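You operate a simulated robot arm through the tools that you are given. There is no shell and no other tool.

Carry out the task below with a simulated robot arm. There is one attempt and no reset: what you move stays moved.

JOB
Gauge the brown disc, add the disc that makes 12.5 mm, gauge the stack.
Fine: take it from the green rack, each bears its thickness; table in for each reading, out for adding, fingers clear of the foot; the stack stays under the foot; the rack's other discs stay.
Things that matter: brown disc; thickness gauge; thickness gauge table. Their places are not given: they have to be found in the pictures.

Only the result counts: the job must be done as asked and must still hold three seconds after the hand-in. Knocking over, shifting, dropping, spilling or breaking anything else fails it.

ROBOT AND FRAMES
A 5-joint arm with a two-finger parallel gripper, fixed in place. Base frame: the origin is at the foot of the arm, x ahead of it, y to its left, z up; the work surface is at about z = 0. Lengths are in mm, angles in rad, forces in N, time in s.
With the tool pointing down near the work surface it reaches from about 260 to 680 mm from the base axis. Its first joint turns from -1.152 to 1.152 rad. The tool tilts only in the upright plane through the base axis and itself; it spins freely about its own axis. Payload 2.9 kg.
The TCP is the grasp point between the finger pads, 30 mm short of the fingertips. In the tool frame z runs along the fingers and y along their closing line. Largest opening 110 mm; finger width 20, thickness 10; the body of the gripper, 48 by 112 mm, starts 55 mm behind the TCP.
Orientation is that of the tool frame in the base frame, as [roll, pitch, yaw] about the fixed x, y, z axes, in that order (R = Rz(yaw) Ry(pitch) Rx(roll)). With the fingers straight down and closing along the base's y, the tool's x points along the base's -x, its y along +y and its z along -z.

CONTROLS
- The arm moves only by the tool servo_tool. Its argument "commands" is one flat list of numbers, 7 for each row, row after row: the shift along the tool's x, y, z in m, then the turn, a rotation vector about the tool's x, y, z in rad, then the opening, from 0 (shut) to 1 (fully open). In form: [dx, dy, dz, wx, wy, wz, claw, dx, dy, dz, wx, wy, wz, claw, ...]. A call has 1 to 20 rows; each row is the pose to reach, as a shift and turn from the pose commanded when the call began, along the tool's axes at that moment. A row lasts 0.2 s, in which the tool goes at most 50 mm and 0.15 rad; a call with a longer step from one row to the next is refused whole, and so is a gripper value outside its range. A pose out of reach is approached as far as the arm can. The call stops where the force on the tool passes 80 N (or 10 N more than at its start, if that is more) or the arm is blocked; 0.2 s more then pass. The fingers move at their own pace (about 108 mm/s each) and stop on an object; they squeeze with about 41 N. The grip force told is the motor's: it shows also when the fingers shut on nothing. Time passes only in rows, and 0.2 s behind the last, so rows that repeat a pose let the fingers close. It gives the time, the measured TCP pose, the force on the tool (base axes), the opening and the grip force at its end, in the units of the frame above (readings bear some noise), with the torque about the TCP (base axes, N m) and any sound that the robot's microphone picked up, and new pictures: "views" is both (left out), scene, wrist or none.
- Cameras (640 x 400 px; columns grow to the right, rows downward): "scene" is fixed at [4.8, -432.9, 608.3]; the picture's right is [0.96, -0.27, 0.00], its down [-0.14, -0.51, -0.85] and it looks along [0.23, 0.82, -0.52] (base axes); focal length 325 px, centre (320, 200). "wrist" rides on the gripper at [72, 17, -103] in the tool frame; the picture's right is [-0.23, 0.97, 0.00], its down [-0.76, -0.18, -0.62] and it looks along [-0.61, -0.14, 0.78] (tool axes); focal length 222 px, centre (320, 200).
- probe_pixels(camera, pixels): there is no depth. For up to 12 entries [column, row, z] of the newest picture of that camera ("zoom" is the newest enlarged one), the place [x, y] in the base frame at which the ray of that pixel passes the height z, good to about 3 mm. It takes no simulated time.
- inspect(camera, box): a new picture of the part [left, top, right, bottom] of that camera's present view, enlarged. It takes no simulated time.
- finish_job(): hands the job in; it is judged then, once.

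Unless the task says otherwise, let go and move clear before handing in.

The tools are called after ">>>" as a command line: name --argument value ..., lists and objects as JSON in quotes. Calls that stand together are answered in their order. servo_tool: Moves the arm, as the interface text tells. Its arguments: {"type":"object","properties":{"commands":{"type":"array","items":{"type":"number"}},"views":{"type":"string","enum":["both","scene","wrist","none"]}},"required":["commands"]} The other tools are called the same way: probe_pixels (camera, pixels) gives the place at which the rays of pixels pass given heights; inspect (camera, box) takes an enlarged picture of a part of a camera's view; finish_job () hands the job in.

At the start:

```text
time_s: 0.0
tcp_pos: [294.0, 202.4, 379.2]
ee_rot: [-3.14, -0.001, -3.141]
ft_force: [-0.5, -0.2, -0.9]
moment: [0.05, -0.04, -0.01]
grip_width: 109.9
gripper_force: 0.1
```

scene: 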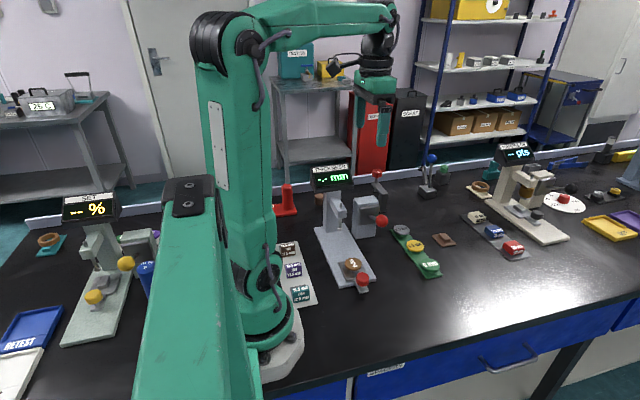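
wrist: 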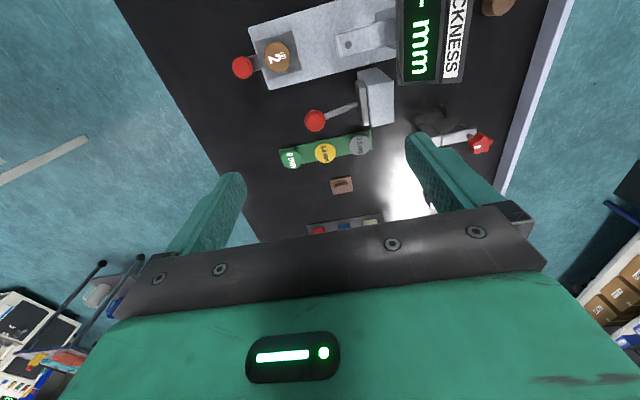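

The thickness gauge seems to stand at scene pixels (315-380, 165-290), with a brown disc on its table near (352, 265), and the green rack at (415, 250). I'll enlarge these parts first.

>>> inspect --camera "scene" --box '[270, 150, 470, 310]'

>>> inspect --camera "wrist" --box '[210, 0, 530, 240]'

```text
2.50 times, centred on (370, 230) of scene
```

zoom: 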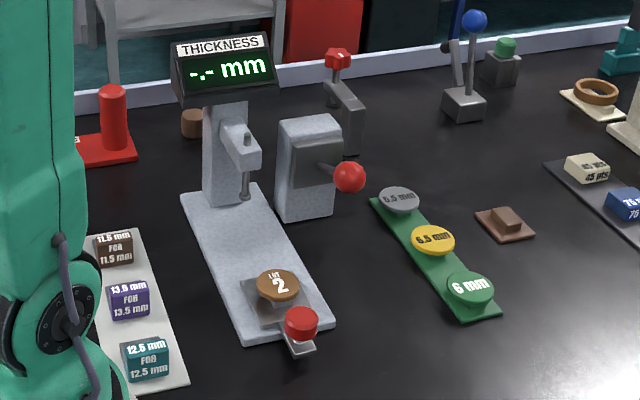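

```text
1.67 times, centred on (370, 120) of wrist
```

zoom: 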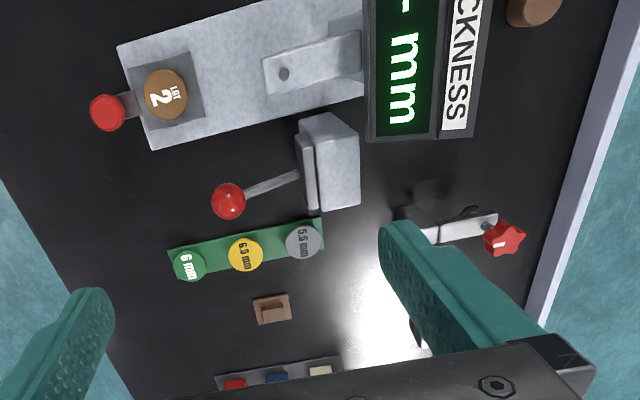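

The gauge has a sliding table with a red knob, a brown "LOT 2" disc on it, and the foot hangs farther back along +y. I'll locate these points from both cameras.

>>> probe_pixels --camera "scene" --pixels '[[352.8, 264, 15], [352.8, 264, 25], [362.4, 279, 20], [362.4, 279, 40], [339.6, 228.8, 30], [339.6, 228.8, 45], [339.6, 228.8, 20], [381.6, 221, 60], [381.6, 221, 80], [430.4, 266, 10], [415, 246, 10], [401.6, 230, 10]]'

>>> probe_pixels --camera "wrist" --pixels '[[277, 57, 15], [277, 57, 25], [243, 67, 20], [243, 67, 40], [348, 44, 30], [348, 44, 45], [348, 44, 20], [315, 120, 60], [315, 120, 80], [291, 159, 10], [325, 153, 10], [360, 145, 10]]'

>>> inspect --camera "scene" --box '[300, 230, 400, 300]'

>>> inspect --camera "scene" --box '[300, 160, 400, 240]'

>>> inspect --camera "scene" --box '[380, 210, 460, 285]'

```text
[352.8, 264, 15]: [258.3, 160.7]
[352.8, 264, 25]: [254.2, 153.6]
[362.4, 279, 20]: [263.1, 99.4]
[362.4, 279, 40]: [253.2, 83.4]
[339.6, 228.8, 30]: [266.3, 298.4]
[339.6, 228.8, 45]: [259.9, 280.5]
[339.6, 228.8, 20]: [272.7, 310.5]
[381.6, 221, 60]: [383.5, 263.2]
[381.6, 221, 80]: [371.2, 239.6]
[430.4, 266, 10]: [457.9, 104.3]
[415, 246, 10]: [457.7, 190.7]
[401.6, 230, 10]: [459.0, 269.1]
```

```text
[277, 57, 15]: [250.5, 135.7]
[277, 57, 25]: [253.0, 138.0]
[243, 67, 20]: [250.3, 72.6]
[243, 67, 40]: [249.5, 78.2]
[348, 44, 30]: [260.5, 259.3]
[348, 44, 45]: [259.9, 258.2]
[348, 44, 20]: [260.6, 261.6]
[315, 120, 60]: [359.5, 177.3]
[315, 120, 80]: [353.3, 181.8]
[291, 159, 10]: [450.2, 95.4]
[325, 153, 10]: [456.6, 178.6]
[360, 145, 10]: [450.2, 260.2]
```

```text
5.71 times, centred on (350, 265) of scene
```

zoom: 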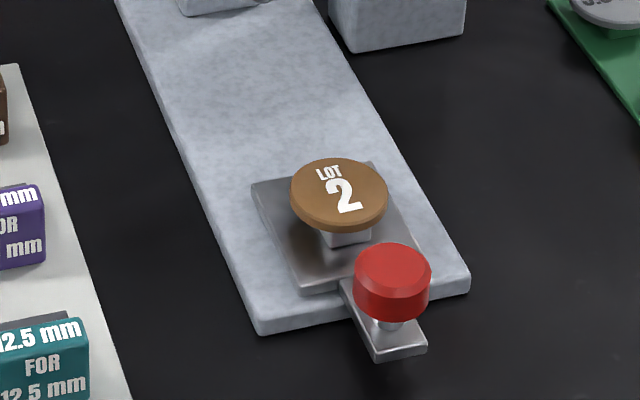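

```text
5.00 times, centred on (350, 200) of scene
```

zoom: 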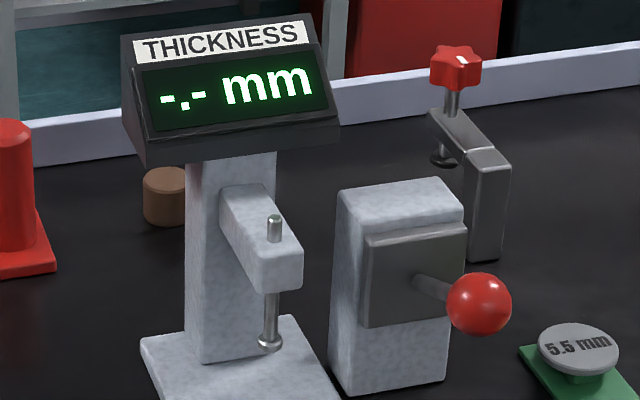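

```text
5.33 times, centred on (420, 248) of scene
```

zoom: 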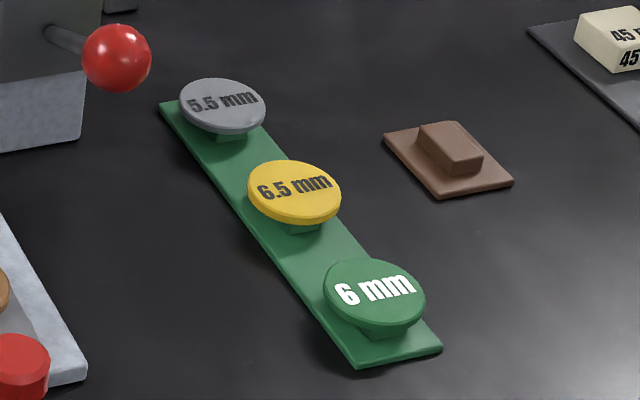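

The discs sit on small pedestals: brown top near (249, 140, 36) by triangulation, knob near (251, 80, 42). I'll enlarge wrist-camera parts to refine these and the foot, lever and display positions.

>>> inspect --camera "wrist" --box '[220, 10, 320, 100]'

>>> inspect --camera "wrist" --box '[320, 0, 480, 100]'

>>> inspect --camera "wrist" --box '[270, 90, 410, 178]'

>>> inspect --camera "scene" --box '[260, 230, 340, 320]'

```text
4.44 times, centred on (270, 55) of wrist
```

zoom: 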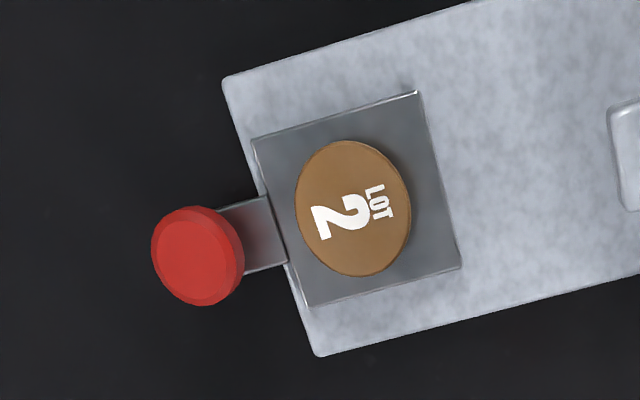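

```text
4.00 times, centred on (400, 50) of wrist
```

zoom: 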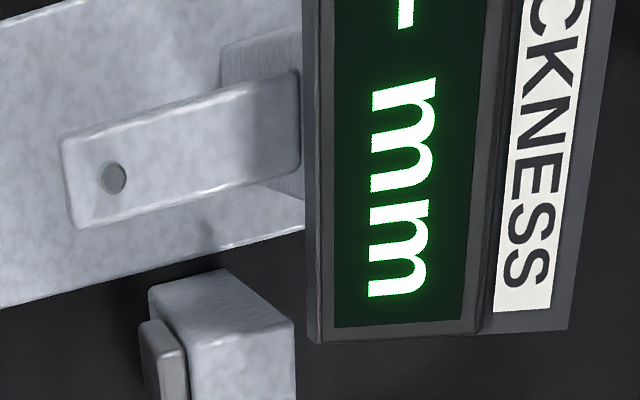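

```text
4.55 times, centred on (340, 134) of wrist
```

zoom: 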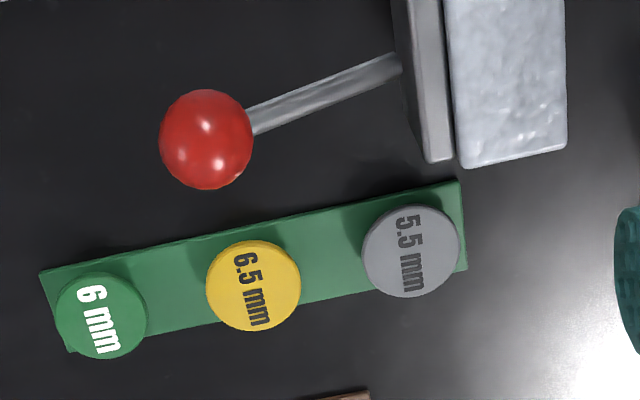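

```text
4.44 times, centred on (300, 275) of scene
```

zoom: 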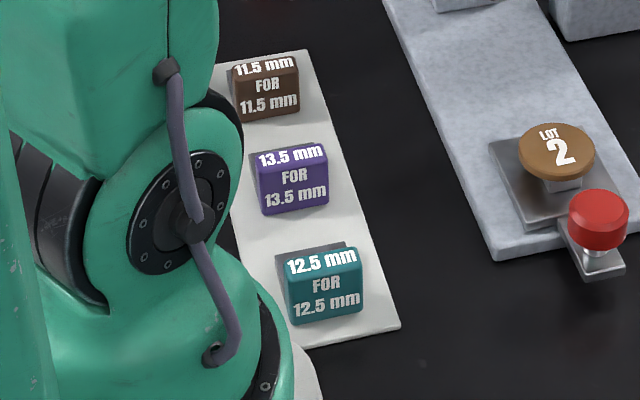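

Refined pixels from the enlargements now go to the probe (disc, knob, plate corners, foot arm pin, display, lever).

>>> probe_pixels --camera "wrist" --pixels '[[277.5, 56.8, 36], [242.4, 67.7, 45], [254.8, 41.1, 20], [291.7, 30.5, 20], [301.6, 70.4, 20], [267.4, 78.9, 20], [248, 27.6, 15], [270, 90.4, 15], [348.3, 44.3, 95], [398, 40, 170], [398, 85, 170], [377, 125, 100]]'

>>> probe_pixels --camera "scene" --pixels '[[353.4, 264.3, 36], [362.8, 276.2, 45], [338, 262.2, 20], [359.1, 258.4, 20], [370.5, 277.3, 20], [346.5, 281.7, 20], [337.8, 286.9, 15], [376, 277, 15], [340.8, 204.4, 95], [315, 192.5, 170], [354, 183, 170], [379, 240, 0]]'

>>> probe_pixels --camera "scene" --pixels '[[301, 297, 10], [322, 303, 0], [300, 246, 10], [430.1, 264.8, 18], [415.1, 245.6, 18], [401.6, 229.7, 18], [340, 229.5, 60], [370, 200, 130], [355, 197, 130], [372, 197, 130], [366, 241, 0], [352, 235, 0]]'

>>> probe_pixels --camera "wrist" --pixels '[[291.9, 159.5, 18], [325.5, 152.9, 18], [360, 145.2, 18], [278.5, 149.3, 3], [285, 167.4, 3], [370.4, 130, 3], [372.3, 149.3, 3], [315, 120.3, 122], [357, 72, 110], [375, 67, 110], [393, 80, 110], [335, 35, 90]]'

```text
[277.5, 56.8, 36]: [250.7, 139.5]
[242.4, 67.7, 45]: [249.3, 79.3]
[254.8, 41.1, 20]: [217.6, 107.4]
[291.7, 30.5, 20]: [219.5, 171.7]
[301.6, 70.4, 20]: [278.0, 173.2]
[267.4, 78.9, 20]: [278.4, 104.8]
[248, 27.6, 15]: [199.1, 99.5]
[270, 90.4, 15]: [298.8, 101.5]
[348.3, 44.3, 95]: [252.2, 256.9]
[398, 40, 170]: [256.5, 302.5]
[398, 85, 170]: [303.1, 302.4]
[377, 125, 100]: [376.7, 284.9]
```

```text
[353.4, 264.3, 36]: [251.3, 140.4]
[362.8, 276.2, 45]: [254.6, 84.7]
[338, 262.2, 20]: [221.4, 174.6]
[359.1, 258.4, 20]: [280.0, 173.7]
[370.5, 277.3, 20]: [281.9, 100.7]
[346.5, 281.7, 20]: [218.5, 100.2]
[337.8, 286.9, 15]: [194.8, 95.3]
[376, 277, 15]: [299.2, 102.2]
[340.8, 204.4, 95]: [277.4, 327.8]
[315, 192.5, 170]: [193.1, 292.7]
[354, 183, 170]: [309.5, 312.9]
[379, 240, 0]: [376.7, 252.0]
```

```text
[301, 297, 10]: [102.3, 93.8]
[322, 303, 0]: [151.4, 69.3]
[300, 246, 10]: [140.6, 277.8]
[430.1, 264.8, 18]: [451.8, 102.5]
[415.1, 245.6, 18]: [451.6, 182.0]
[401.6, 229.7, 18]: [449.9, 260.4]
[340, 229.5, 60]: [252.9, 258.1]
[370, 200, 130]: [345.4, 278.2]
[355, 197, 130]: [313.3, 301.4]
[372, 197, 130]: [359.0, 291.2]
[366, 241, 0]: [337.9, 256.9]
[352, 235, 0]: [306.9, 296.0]
```

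```text
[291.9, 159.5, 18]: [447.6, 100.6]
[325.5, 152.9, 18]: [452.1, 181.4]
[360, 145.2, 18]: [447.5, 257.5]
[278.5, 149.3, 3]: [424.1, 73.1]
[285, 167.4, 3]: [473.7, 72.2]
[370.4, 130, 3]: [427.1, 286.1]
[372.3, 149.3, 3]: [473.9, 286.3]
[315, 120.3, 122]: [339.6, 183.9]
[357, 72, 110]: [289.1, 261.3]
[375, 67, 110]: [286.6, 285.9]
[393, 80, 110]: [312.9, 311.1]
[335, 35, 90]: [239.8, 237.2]
```

The gauge axis is at x≈250, the plate at z≈20 spans y 101–174, the knob top is near (250, 81, 49), and the foot is at about (250, 252) with its tip near z 64. I'll turn the tool so the fingers close along x (camera on the −y side) and hover above the knob.

>>> servo_tool --commands '[0.0031, -0.0107, 0.0136, 0, 0, -0.1428, 0.6, 0.0062, -0.0213, 0.0271, 0, 0, -0.2856, 0.6, 0.0093, -0.032, 0.0407, 0, 0, -0.4284, 0.6, 0.0124, -0.0427, 0.0543, 0, 0, -0.5712, 0.6, 0.0155, -0.0534, 0.0678, 0, 0, -0.714, 0.6, 0.0185, -0.064, 0.0814, 0, 0, -0.8568, 0.6, 0.0216, -0.0747, 0.0949, 0, 0, -0.9996, 0.6, 0.0247, -0.0854, 0.1085, 0, 0, -1.1424, 0.6, 0.0278, -0.0961, 0.1221, 0, 0, -1.2852, 0.6, 0.0309, -0.1067, 0.1356, 0, 0, -1.428, 0.6, 0.034, -0.1174, 0.1492, 0, 0, -1.5708, 0.6]'

```text
time_s: 2.4
tcp_pos: [261.0, 86.2, 229.9]
ee_rot: [-3.141, 0.001, -1.569]
ft_force: [0.0, -0.3, 0.4]
moment: [-0.02, -0.01, 0.06]
grip_width: 66.0
gripper_force: 0.1
```

scene: 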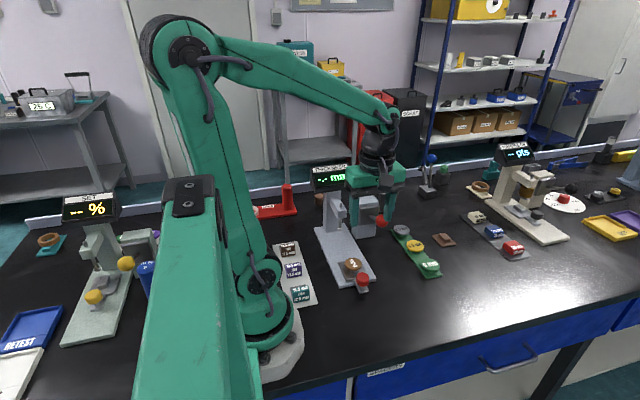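
wrist: 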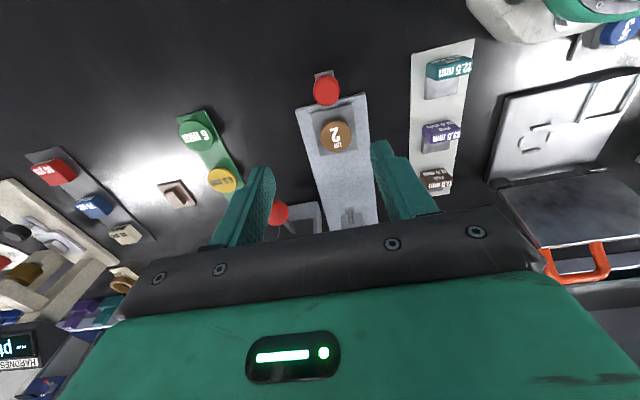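

The hover pose was reached and the wrist view shows the knob at (326, 88) and the disc at (336, 135). I'll check the knob and disc positions from this closer view before lowering.

>>> inspect --camera "wrist" --box '[270, 55, 400, 235]'

>>> probe_pixels --camera "wrist" --pixels '[[326, 88, 49], [336.5, 135, 36], [195, 135, 18], [222, 180, 18], [278, 212, 122]]'

```text
2.22 times, centred on (335, 145) of wrist
```

zoom: 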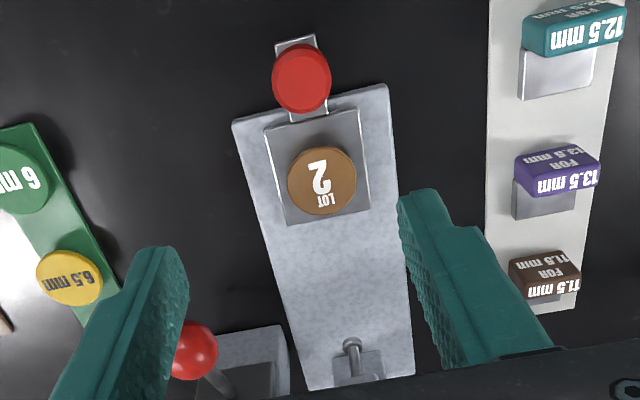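

```text
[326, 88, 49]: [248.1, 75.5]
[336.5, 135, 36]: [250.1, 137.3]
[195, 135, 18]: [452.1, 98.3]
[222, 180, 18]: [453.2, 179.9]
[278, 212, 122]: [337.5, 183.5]
```

The knob is confirmed near (250, 79). I'll descend above it, first to z≈100.

>>> servo_tool --commands '[0.002, 0.003, 0.03, 0, 0, 0, 0.6, 0.004, 0.006, 0.06, 0, 0, 0, 0.6, 0.0055, 0.009, 0.09, 0, 0, 0, 0.6, 0.0067, 0.011, 0.12, 0, 0, 0, 0.6, 0.0067, 0.011, 0.13, 0, 0, 0, 0.6]'

```text
time_s: 3.6
tcp_pos: [248.8, 80.5, 99.3]
ee_rot: [3.141, 0.001, -1.57]
ft_force: [0.8, 0.0, -0.3]
moment: [-0.02, -0.04, 0.0]
grip_width: 65.9
gripper_force: 0.1
```

scene: 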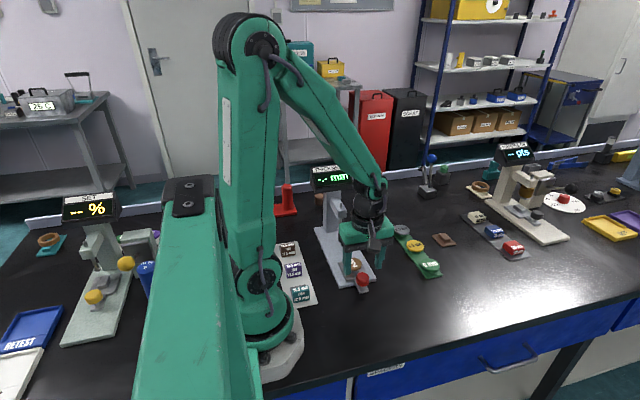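
wrist: 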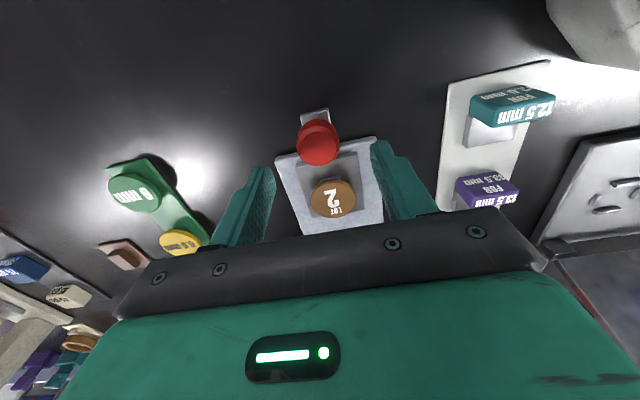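

I'll enlarge the wrist view to see how the knob lines up between the fingers.

>>> inspect --camera "wrist" --box '[240, 95, 400, 225]'

>>> inspect --camera "scene" --box '[310, 210, 430, 300]'

```text
3.08 times, centred on (320, 160) of wrist
```

zoom: 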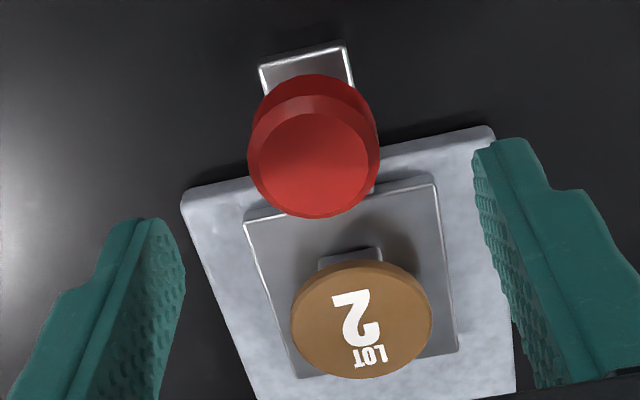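

```text
4.44 times, centred on (370, 255) of scene
```

zoom: 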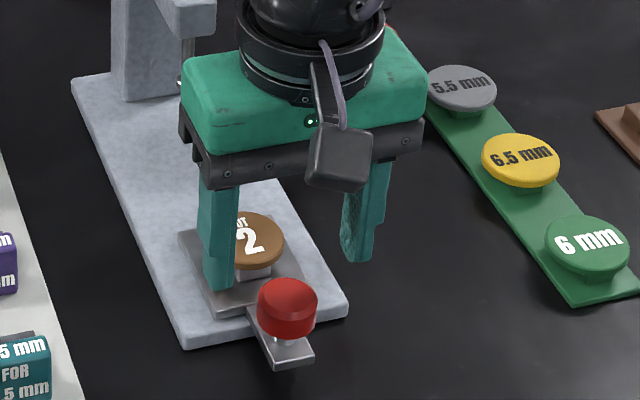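

The knob's top centre at wrist (317, 149) nearly coincides with the tool axis. I'll probe it and the disc again from here.

>>> probe_pixels --camera "wrist" --pixels '[[316.7, 148.6, 49], [316.7, 148.6, 45], [333.5, 198, 36], [333.5, 198, 33], [320, 150, 49]]'

```text
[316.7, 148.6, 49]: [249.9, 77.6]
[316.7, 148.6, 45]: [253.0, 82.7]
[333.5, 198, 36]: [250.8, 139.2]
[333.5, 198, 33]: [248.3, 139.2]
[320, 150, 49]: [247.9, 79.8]
```

Alignment is good, so I'll lower to z≈57 (fingertips ≈27) and close on the knob.

>>> servo_tool --commands '[0, -0.0005, 0.02, 0, 0, 0, 0.6, 0, -0.001, 0.042, 0, 0, 0, 0.6, 0, -0.001, 0.042, 0, 0, 0, 0.6, 0, -0.001, 0.042, 0, 0, 0, 0.25, 0, -0.001, 0.042, 0, 0, 0, 0.25, 0, -0.001, 0.042, 0, 0, 0, 0.25]'

```text
time_s: 5.0
tcp_pos: [250.0, 80.7, 57.3]
ee_rot: [3.139, 0.002, -1.57]
ft_force: [-7.8, 0.7, -5.3]
moment: [0.08, -0.34, 0.03]
grip_width: 32.0
gripper_force: 45.1
```

scene: 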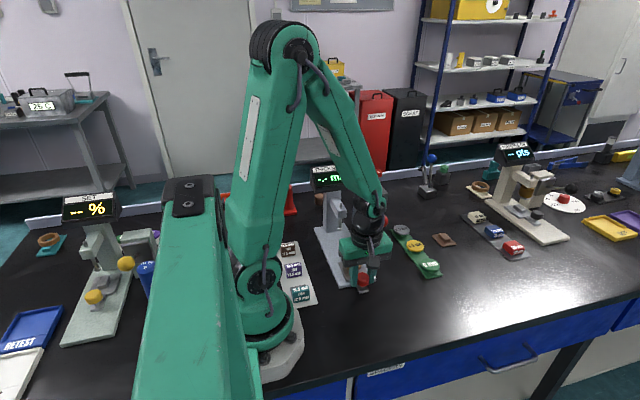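
wrist: 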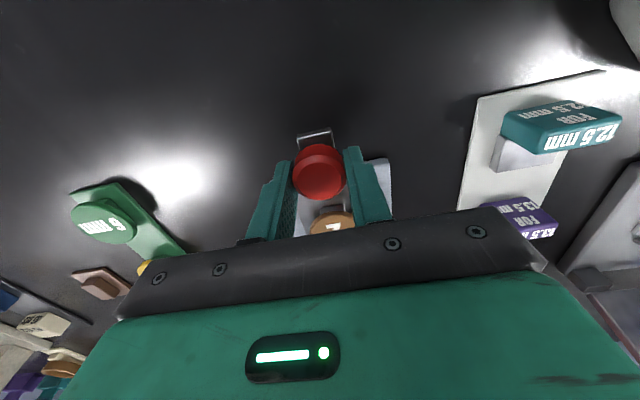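

The knob is gripped (32 mm, 45 N). Now I'll slide the table gently in along +y, 100 mm first.

>>> servo_tool --commands '[-0.002, 0.0005, 0, 0, 0, 0, 0.25, -0.006, 0.0005, 0, 0, 0, 0, 0.25, -0.012, 0.0005, 0, 0, 0, 0, 0.25, -0.019, 0.0005, 0, 0, 0, 0, 0.25, -0.026, 0.0005, 0, 0, 0, 0, 0.25, -0.033, 0.0005, 0, 0, 0, 0, 0.25, -0.04, 0.0005, 0, 0, 0, 0, 0.25, -0.047, 0.0005, 0, 0, 0, 0, 0.25, -0.054, 0.0005, 0, 0, 0, 0, 0.25, -0.061, 0.0005, 0, 0, 0, 0, 0.25, -0.068, 0.0005, 0, 0, 0, 0, 0.25, -0.075, 0.0005, 0, 0, 0, 0, 0.25, -0.082, 0.0005, 0, 0, 0, 0, 0.25, -0.088, 0.0005, 0, 0, 0, 0, 0.25, -0.093, 0.0005, 0, 0, 0, 0, 0.25, -0.097, 0.0005, 0, 0, 0, 0, 0.25, -0.1, 0.0005, 0, 0, 0, 0, 0.25]'

```text
time_s: 8.6
tcp_pos: [249.9, 180.6, 58.2]
ee_rot: [-3.14, 0.002, -1.574]
ft_force: [17.6, -1.8, -18.2]
moment: [0.17, -0.26, 0.04]
grip_width: 31.8
gripper_force: 45.6
```

scene: 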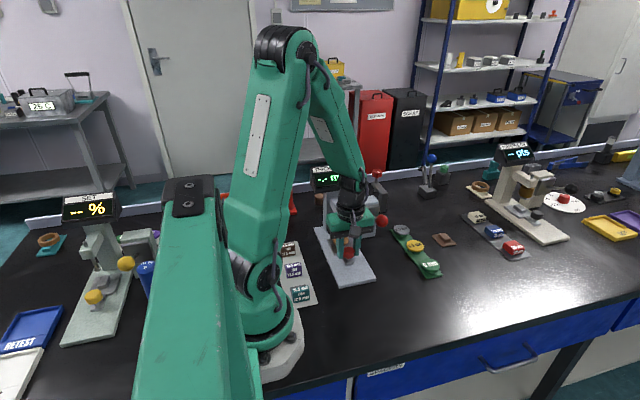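
wrist: 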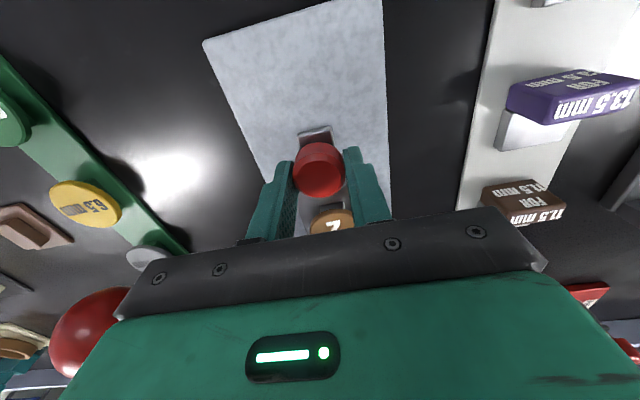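

The table followed 100 mm with modest side forces. I'll continue the last ~12 mm in small steps while easing the x/z strain.

>>> servo_tool --commands '[-0.002, -0.0008, 0.0008, 0, 0, 0, 0.25, -0.004, -0.0008, 0.0008, 0, 0, 0, 0.25, -0.006, -0.0008, 0.0008, 0, 0, 0, 0.25, -0.008, -0.0008, 0.0008, 0, 0, 0, 0.25, -0.01, -0.0008, 0.0008, 0, 0, 0, 0.25]'

```text
time_s: 9.8
tcp_pos: [250.6, 190.2, 57.8]
ee_rot: [-3.141, 0.0, -1.567]
ft_force: [-16.9, 0.8, 33.9]
moment: [0.65, -0.43, 0.14]
grip_width: 31.6
gripper_force: 45.2
```

scene: 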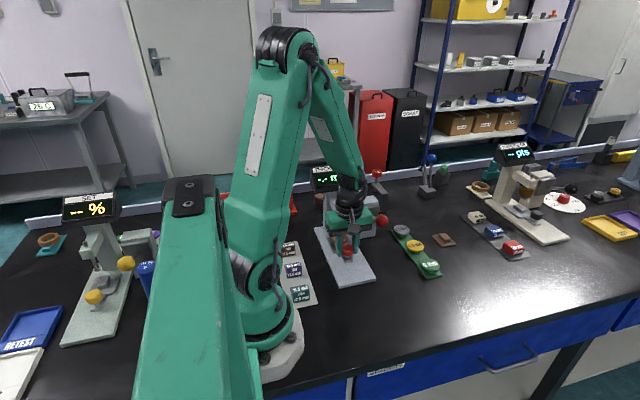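
wrist: 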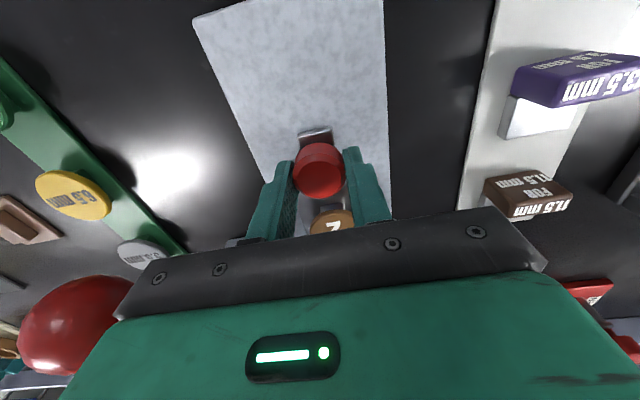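

Now 109.5 mm in; the table guide is stiff so I'll relieve half the x/z shift, and look closely at the gauge.

>>> inspect --camera "scene" --box '[300, 160, 400, 290]'

>>> servo_tool --commands '[-0.0005, 0.0004, -0.0005, 0, 0, 0, 0.25, -0.002, 0.0004, -0.0005, 0, 0, 0, 0.25, -0.002, 0.0004, -0.0005, 0, 0, 0, 0.25]'

```text
3.08 times, centred on (350, 225) of scene
```

zoom: 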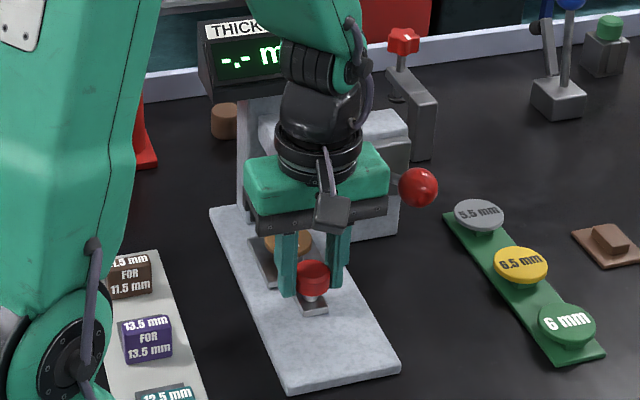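

```text
time_s: 10.6
tcp_pos: [250.6, 190.9, 57.6]
ee_rot: [3.141, -0.002, -1.575]
ft_force: [0.0, -23.3, 21.2]
moment: [0.17, -0.76, 0.26]
grip_width: 31.5
gripper_force: 44.7
```

scene: 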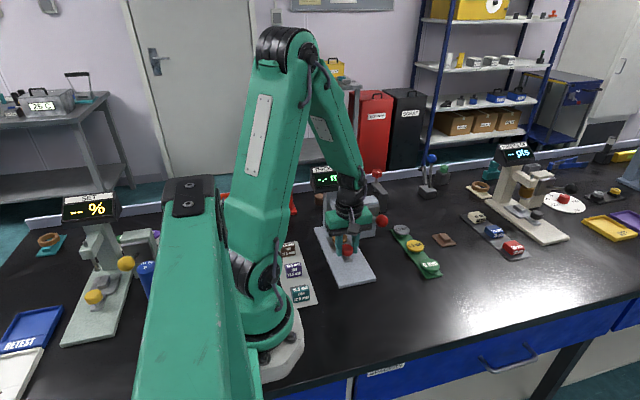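
wrist: 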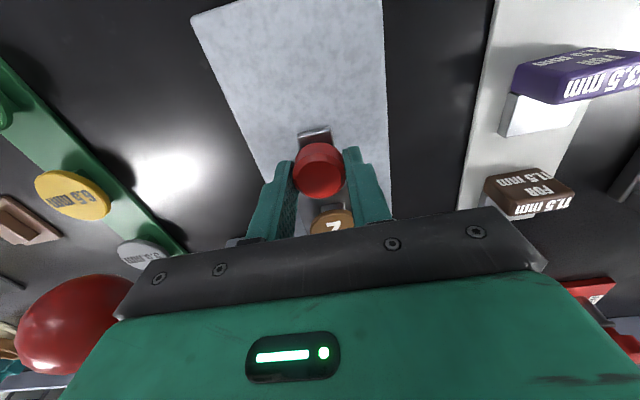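

The y force of −23 N shows the end stop is reached at about 110 mm. I'll open the fingers, rise off the knob and back away so the gauge can read.

>>> servo_tool --commands '[0, 0, 0, 0, 0, 0, 0.6, 0, 0, 0, 0, 0, 0, 0.6, 0, 0, -0.02, 0, 0, 0, 0.6, 0, 0, -0.05, 0, 0, 0, 0.6, 0.02, 0, -0.08, 0, 0, 0, 0.6, 0.05, 0, -0.1, 0, 0, 0, 0.6, 0.08, 0, -0.11, 0, 0, 0, 0.6, 0.09, 0, -0.11, 0, 0, 0, 0.6]'

```text
time_s: 12.4
tcp_pos: [248.9, 100.5, 168.5]
ee_rot: [-3.141, 0.0, -1.57]
ft_force: [-0.5, -0.7, -0.9]
moment: [0.01, 0.0, -0.02]
grip_width: 65.9
gripper_force: 0.0
```

scene: 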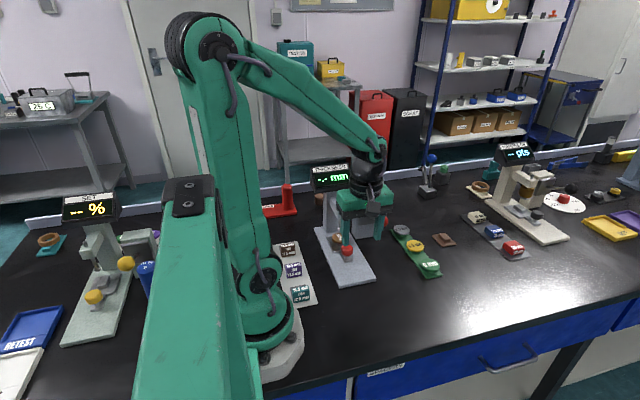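
wrist: 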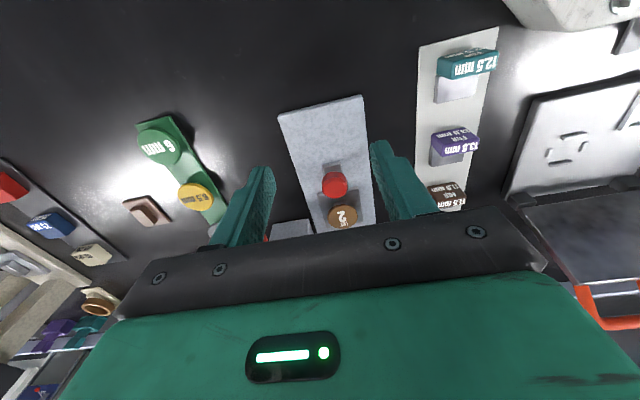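

>>> inspect --camera "scene" --box '[290, 150, 410, 280]'

>>> inspect --camera "wrist" --box '[270, 90, 400, 240]'

```text
3.08 times, centred on (350, 215) of scene
```

zoom: 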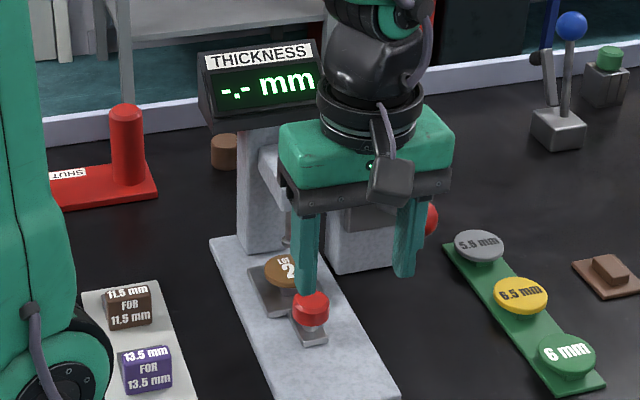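

```text
2.67 times, centred on (335, 165) of wrist
```

zoom: 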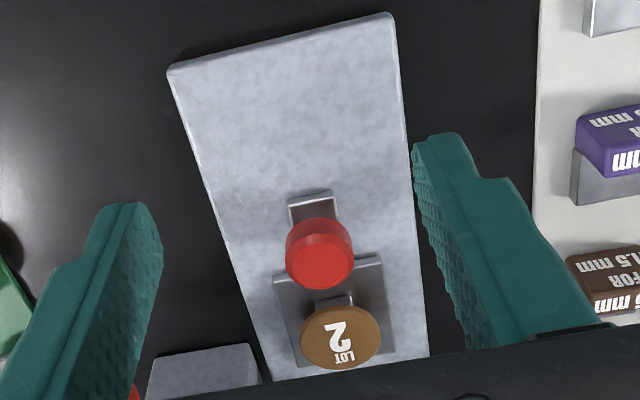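

The display at zoom (268, 85) still shows "-.-". I'll move the arm out of the scene camera's line to view the foot, the disc and the side lever without obstruction, letting some time pass.

>>> servo_tool --commands '[0.02, 0, -0.03, 0, 0, 0, 0.6, 0.05, -0.01, -0.06, 0, 0, 0, 0.6, 0.08, -0.03, -0.09, 0, 0, 0, 0.6, 0.11, -0.05, -0.12, 0, 0, 0, 0.6, 0.14, -0.07, -0.15, 0, 0, 0, 0.6, 0.17, -0.09, -0.17, 0, 0, 0, 0.6, 0.2, -0.1, -0.18, 0, 0, 0, 0.6, 0.2, -0.1, -0.18, 0, 0, 0, 0.6, 0.2, -0.1, -0.18, 0, 0, 0, 0.6]'

>>> inspect --camera "scene" --box '[290, 150, 410, 280]'

```text
time_s: 14.4
tcp_pos: [348.4, -100.9, 348.1]
ee_rot: [3.141, 0.0, -1.57]
ft_force: [0.2, -0.2, 0.4]
moment: [0.01, 0.03, -0.04]
grip_width: 66.3
gripper_force: 0.0
```

scene: 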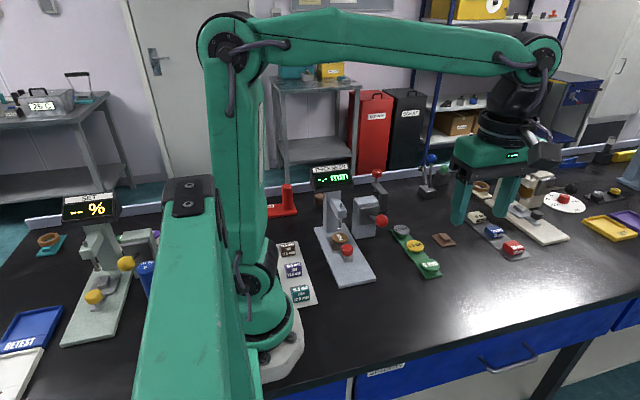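
wrist: 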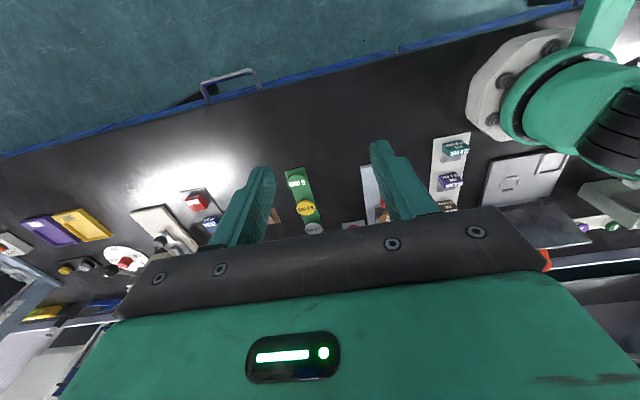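

```text
3.08 times, centred on (350, 215) of scene
```

zoom: 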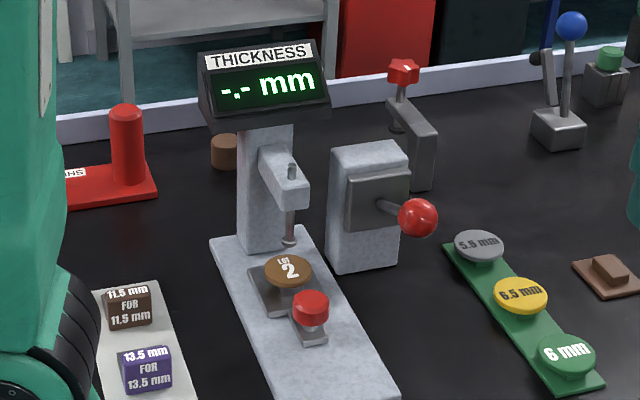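

>>> inspect --camera "scene" --box '[315, 195, 395, 265]'

>>> inspect --camera "scene" --box '[300, 150, 370, 200]'

```text
5.71 times, centred on (355, 230) of scene
```

zoom: 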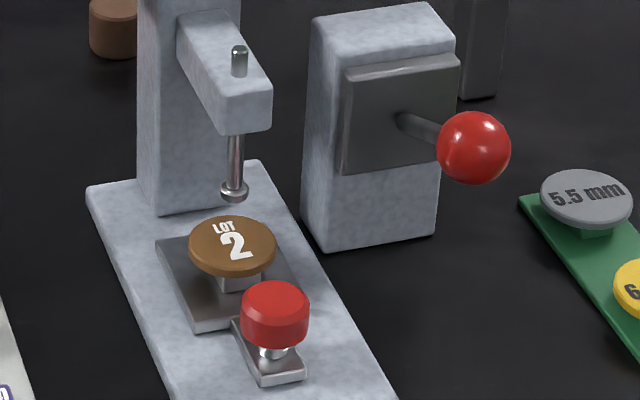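

```text
8.00 times, centred on (335, 175) of scene
```

zoom: 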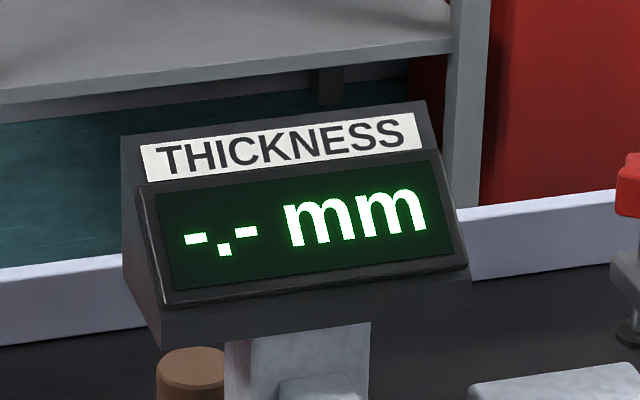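

The disc at zoom (232, 241) seems nearly under the foot, but the foot stays up. I'll check the disc's position relative to the foot.

>>> probe_pixels --camera "scene" --pixels '[[339.6, 237.2, 36], [340, 229.1, 64], [347.2, 250, 49], [382, 221, 122], [369.5, 216.5, 122], [356, 205, 130], [380, 206, 130], [376, 236, 0], [353.5, 239, 0]]'

>>> inspect --camera "wrist" --box '[280, 140, 480, 260]'

```text
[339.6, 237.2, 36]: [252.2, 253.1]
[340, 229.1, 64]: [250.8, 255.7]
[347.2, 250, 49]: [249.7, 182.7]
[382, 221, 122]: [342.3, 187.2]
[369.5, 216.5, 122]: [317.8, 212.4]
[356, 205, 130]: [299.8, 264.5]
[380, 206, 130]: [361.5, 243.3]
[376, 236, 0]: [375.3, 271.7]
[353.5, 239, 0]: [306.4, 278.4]
```

```text
3.20 times, centred on (380, 200) of wrist
```

zoom: 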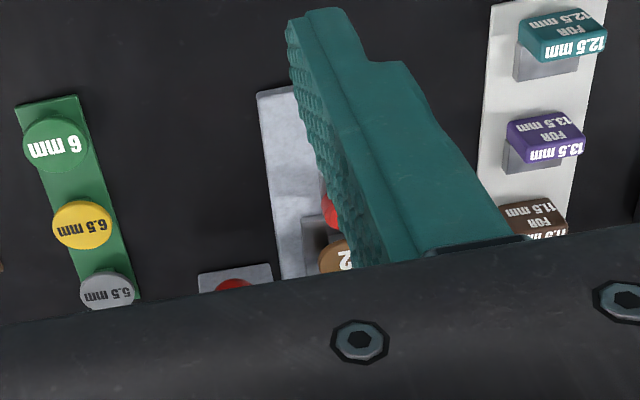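

The disc sits at about (252, 253), under the foot, so the table is in; the lever box beside the gauge likely lowers the foot. I'll compare with the other gauges to understand their levers.

>>> inspect --camera "scene" --box '[50, 180, 180, 350]'

>>> inspect --camera "scene" --box '[460, 130, 600, 270]'

>>> inspect --camera "scene" --box '[350, 190, 400, 245]'

```text
2.35 times, centred on (115, 265) of scene
```

zoom: 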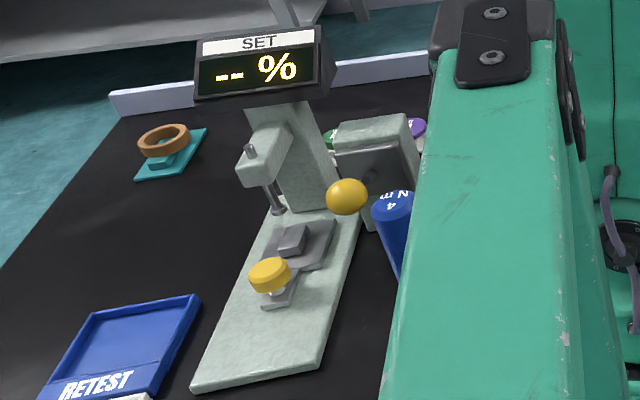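

```text
2.86 times, centred on (530, 200) of scene
```

zoom: 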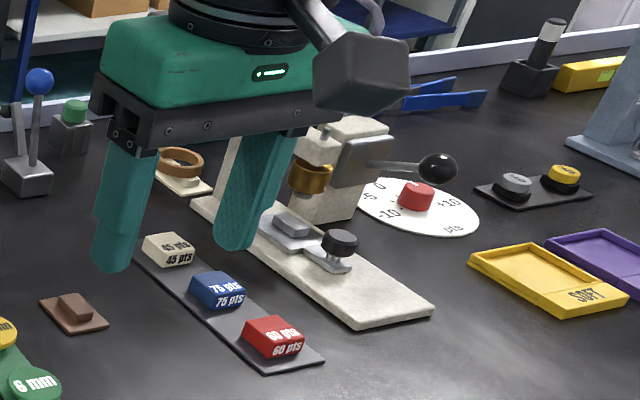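

```text
7.27 times, centred on (375, 218) of scene
```

zoom: 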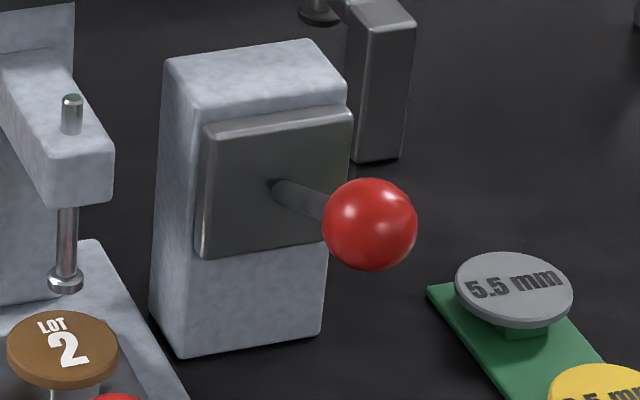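

All gauges have such a lever box, and here the lever points up at about 23° with its ball near (340, 184, 122). I'll go above the ball with closed fingers, ready to press it down.

>>> servo_tool --commands '[-0.036, 0.001, -0.0, 0, 0, 0, 0.3, -0.076, 0.002, 0.01, 0, 0, 0, 0, -0.116, 0.003, 0.03, 0, 0, 0, 0, -0.156, 0.005, 0.055, 0, 0, 0, 0, -0.196, 0.007, 0.08, 0, 0, 0, 0, -0.236, 0.008, 0.105, 0, 0, 0, 0, -0.266, 0.0084, 0.13, 0, 0, 0, 0, -0.285, 0.0084, 0.148, 0, 0, 0, 0, -0.285, 0.0084, 0.148, 0, 0, 0, 0]'

>>> inspect --camera "wrist" --box '[220, 80, 420, 240]'

>>> inspect --camera "scene" --box '[300, 140, 430, 270]'

```text
time_s: 16.4
tcp_pos: [342.7, 188.0, 199.0]
ee_rot: [3.141, -0.001, -1.572]
ft_force: [0.2, -0.3, 0.0]
moment: [-0.01, 0.01, -0.01]
grip_width: 0.0
gripper_force: 37.7
```

scene: 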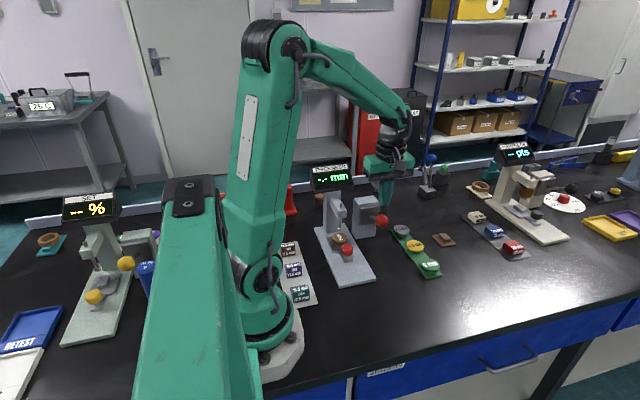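
wrist: 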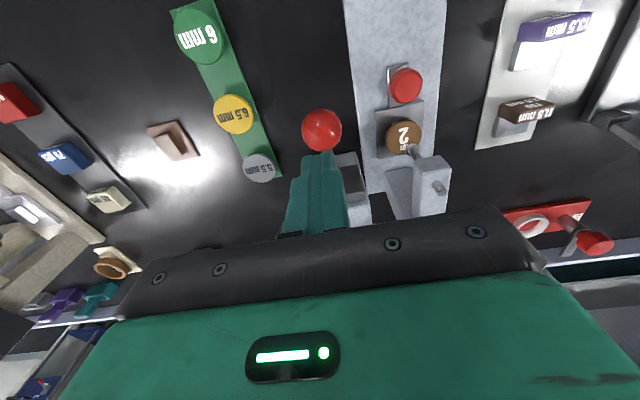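

```text
2.50 times, centred on (320, 160) of wrist
```

zoom: 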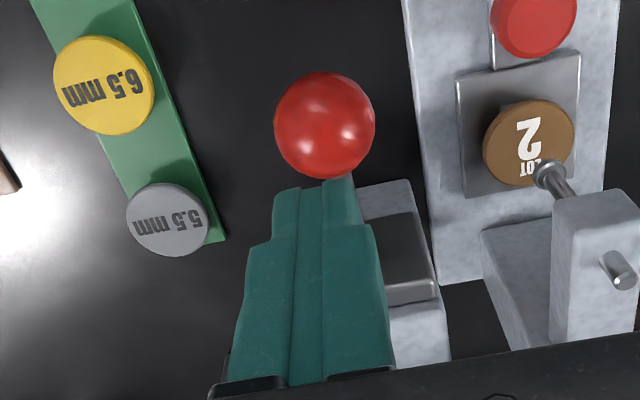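

```text
3.08 times, centred on (365, 205) of scene
```

zoom: 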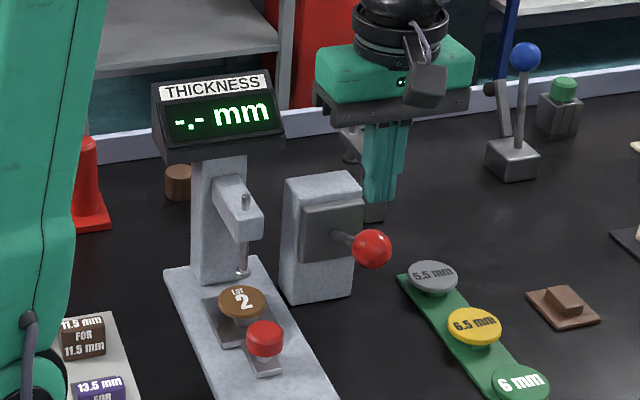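

The ball at wrist (322, 130) is ~5 mm toward −y from the tool axis. I'll shift over it and press down in small steps.

>>> servo_tool --commands '[0.006, 0.0017, 0.012, 0, 0, 0, 0, 0.007, 0.0017, 0.024, 0, 0, 0, 0, 0.007, 0.0017, 0.03, 0, 0, 0, 0, 0.007, 0.0017, 0.035, 0, 0, 0, 0, 0.007, 0.0017, 0.04, 0, 0, 0, 0, 0.007, 0.0017, 0.045, 0, 0, 0, 0, 0.007, 0.0017, 0.05, 0, 0, 0, 0]'

>>> inspect --camera "scene" --box '[300, 140, 430, 270]'

```text
time_s: 18.0
tcp_pos: [340.4, 181.2, 150.8]
ee_rot: [3.14, -0.001, -1.568]
ft_force: [-0.9, 0.1, 1.6]
moment: [0.01, 0.02, 0.01]
grip_width: 0.0
gripper_force: 38.4
```

scene: 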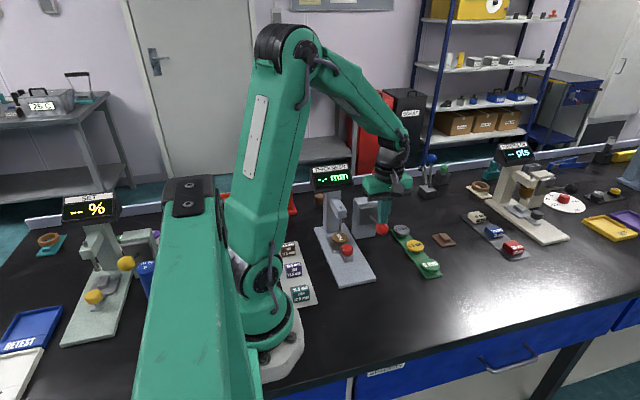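
wrist: 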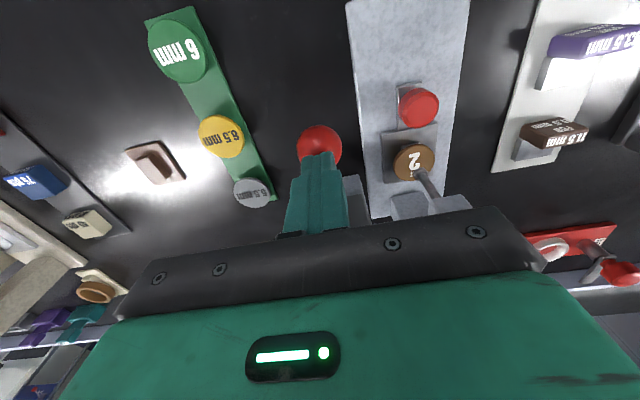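

```text
3.08 times, centred on (365, 205) of scene
```

zoom: 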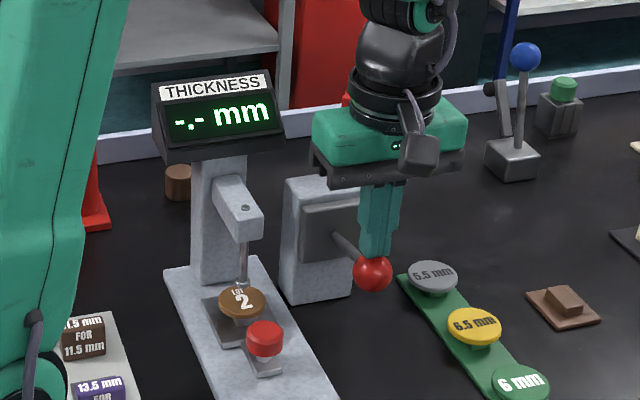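

The lever follows the fingers and the foot is dropping toward the disc. I'll keep pressing in small steps.

>>> servo_tool --commands '[0, 0, 0.004, 0, 0, 0, 0, 0, 0, 0.008, 0, 0, 0, 0, 0, 0, 0.012, 0, 0, 0, 0, 0, 0, 0.016, 0, 0, 0, 0, 0, 0, 0.016, 0, 0, 0, 0]'

>>> inspect --camera "scene" --box '[300, 140, 430, 270]'

```text
time_s: 19.2
tcp_pos: [340.7, 177.8, 135.1]
ee_rot: [3.14, 0.0, -1.571]
ft_force: [0.6, 0.1, 1.4]
moment: [-0.01, -0.07, -0.01]
grip_width: 0.0
gripper_force: 38.0
```

scene: 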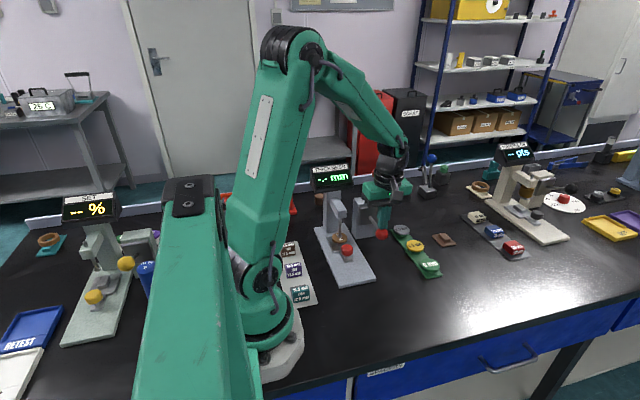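
wrist: 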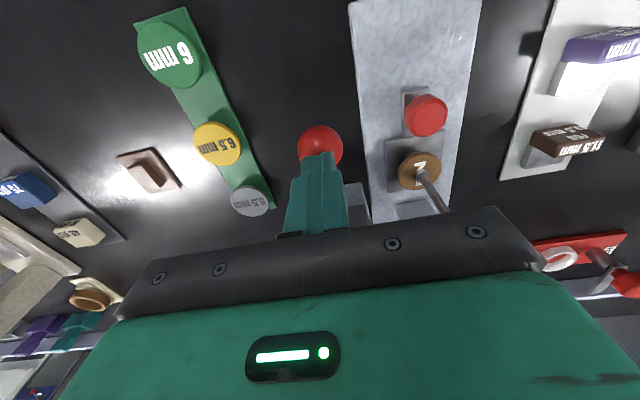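

```text
3.08 times, centred on (365, 205) of scene
```

zoom: 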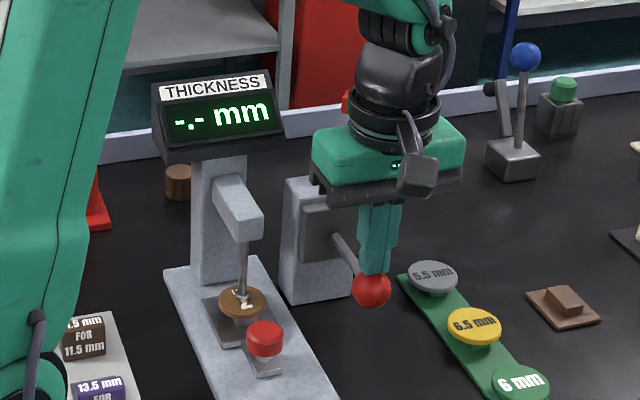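

The foot is at the disc now (zoom (242, 290)). I'll press a little more, in 2–3 mm steps, watching the force and display.

>>> servo_tool --commands '[0, 0, 0.002, 0, 0, 0, 0, 0, 0, 0.004, 0, 0, 0, 0, 0, 0, 0.006, 0, 0, 0, 0, 0, 0, 0.008, 0, 0, 0, 0, 0, 0, 0.01, 0, 0, 0, 0, 0, 0, 0.01, 0, 0, 0, 0]'

>>> inspect --camera "scene" --box '[300, 140, 430, 270]'

```text
time_s: 20.6
tcp_pos: [340.7, 179.2, 123.2]
ee_rot: [-3.142, 0.001, -1.569]
ft_force: [0.8, -0.7, 2.8]
moment: [0.0, -0.05, -0.01]
grip_width: 0.0
gripper_force: 37.9
```

scene: 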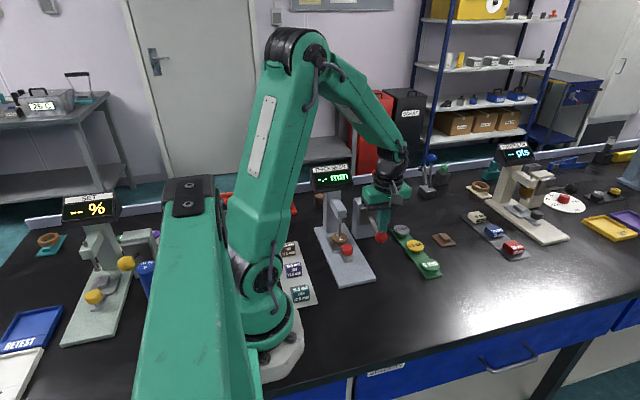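
wrist: 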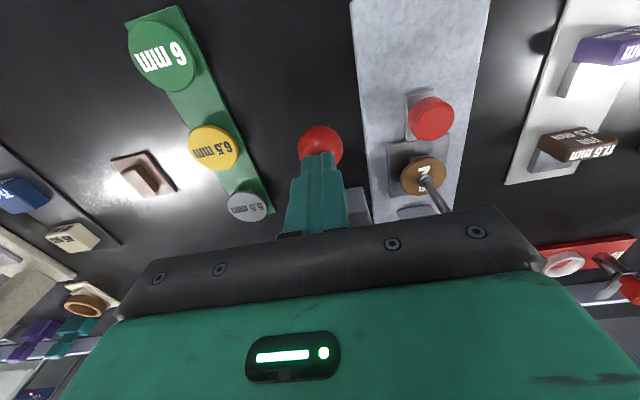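

```text
3.08 times, centred on (365, 205) of scene
```

zoom: 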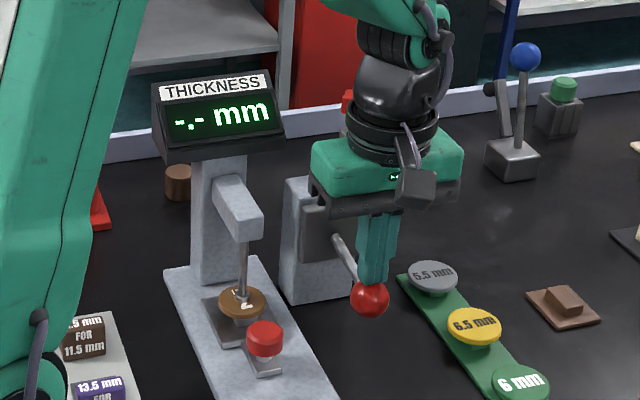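

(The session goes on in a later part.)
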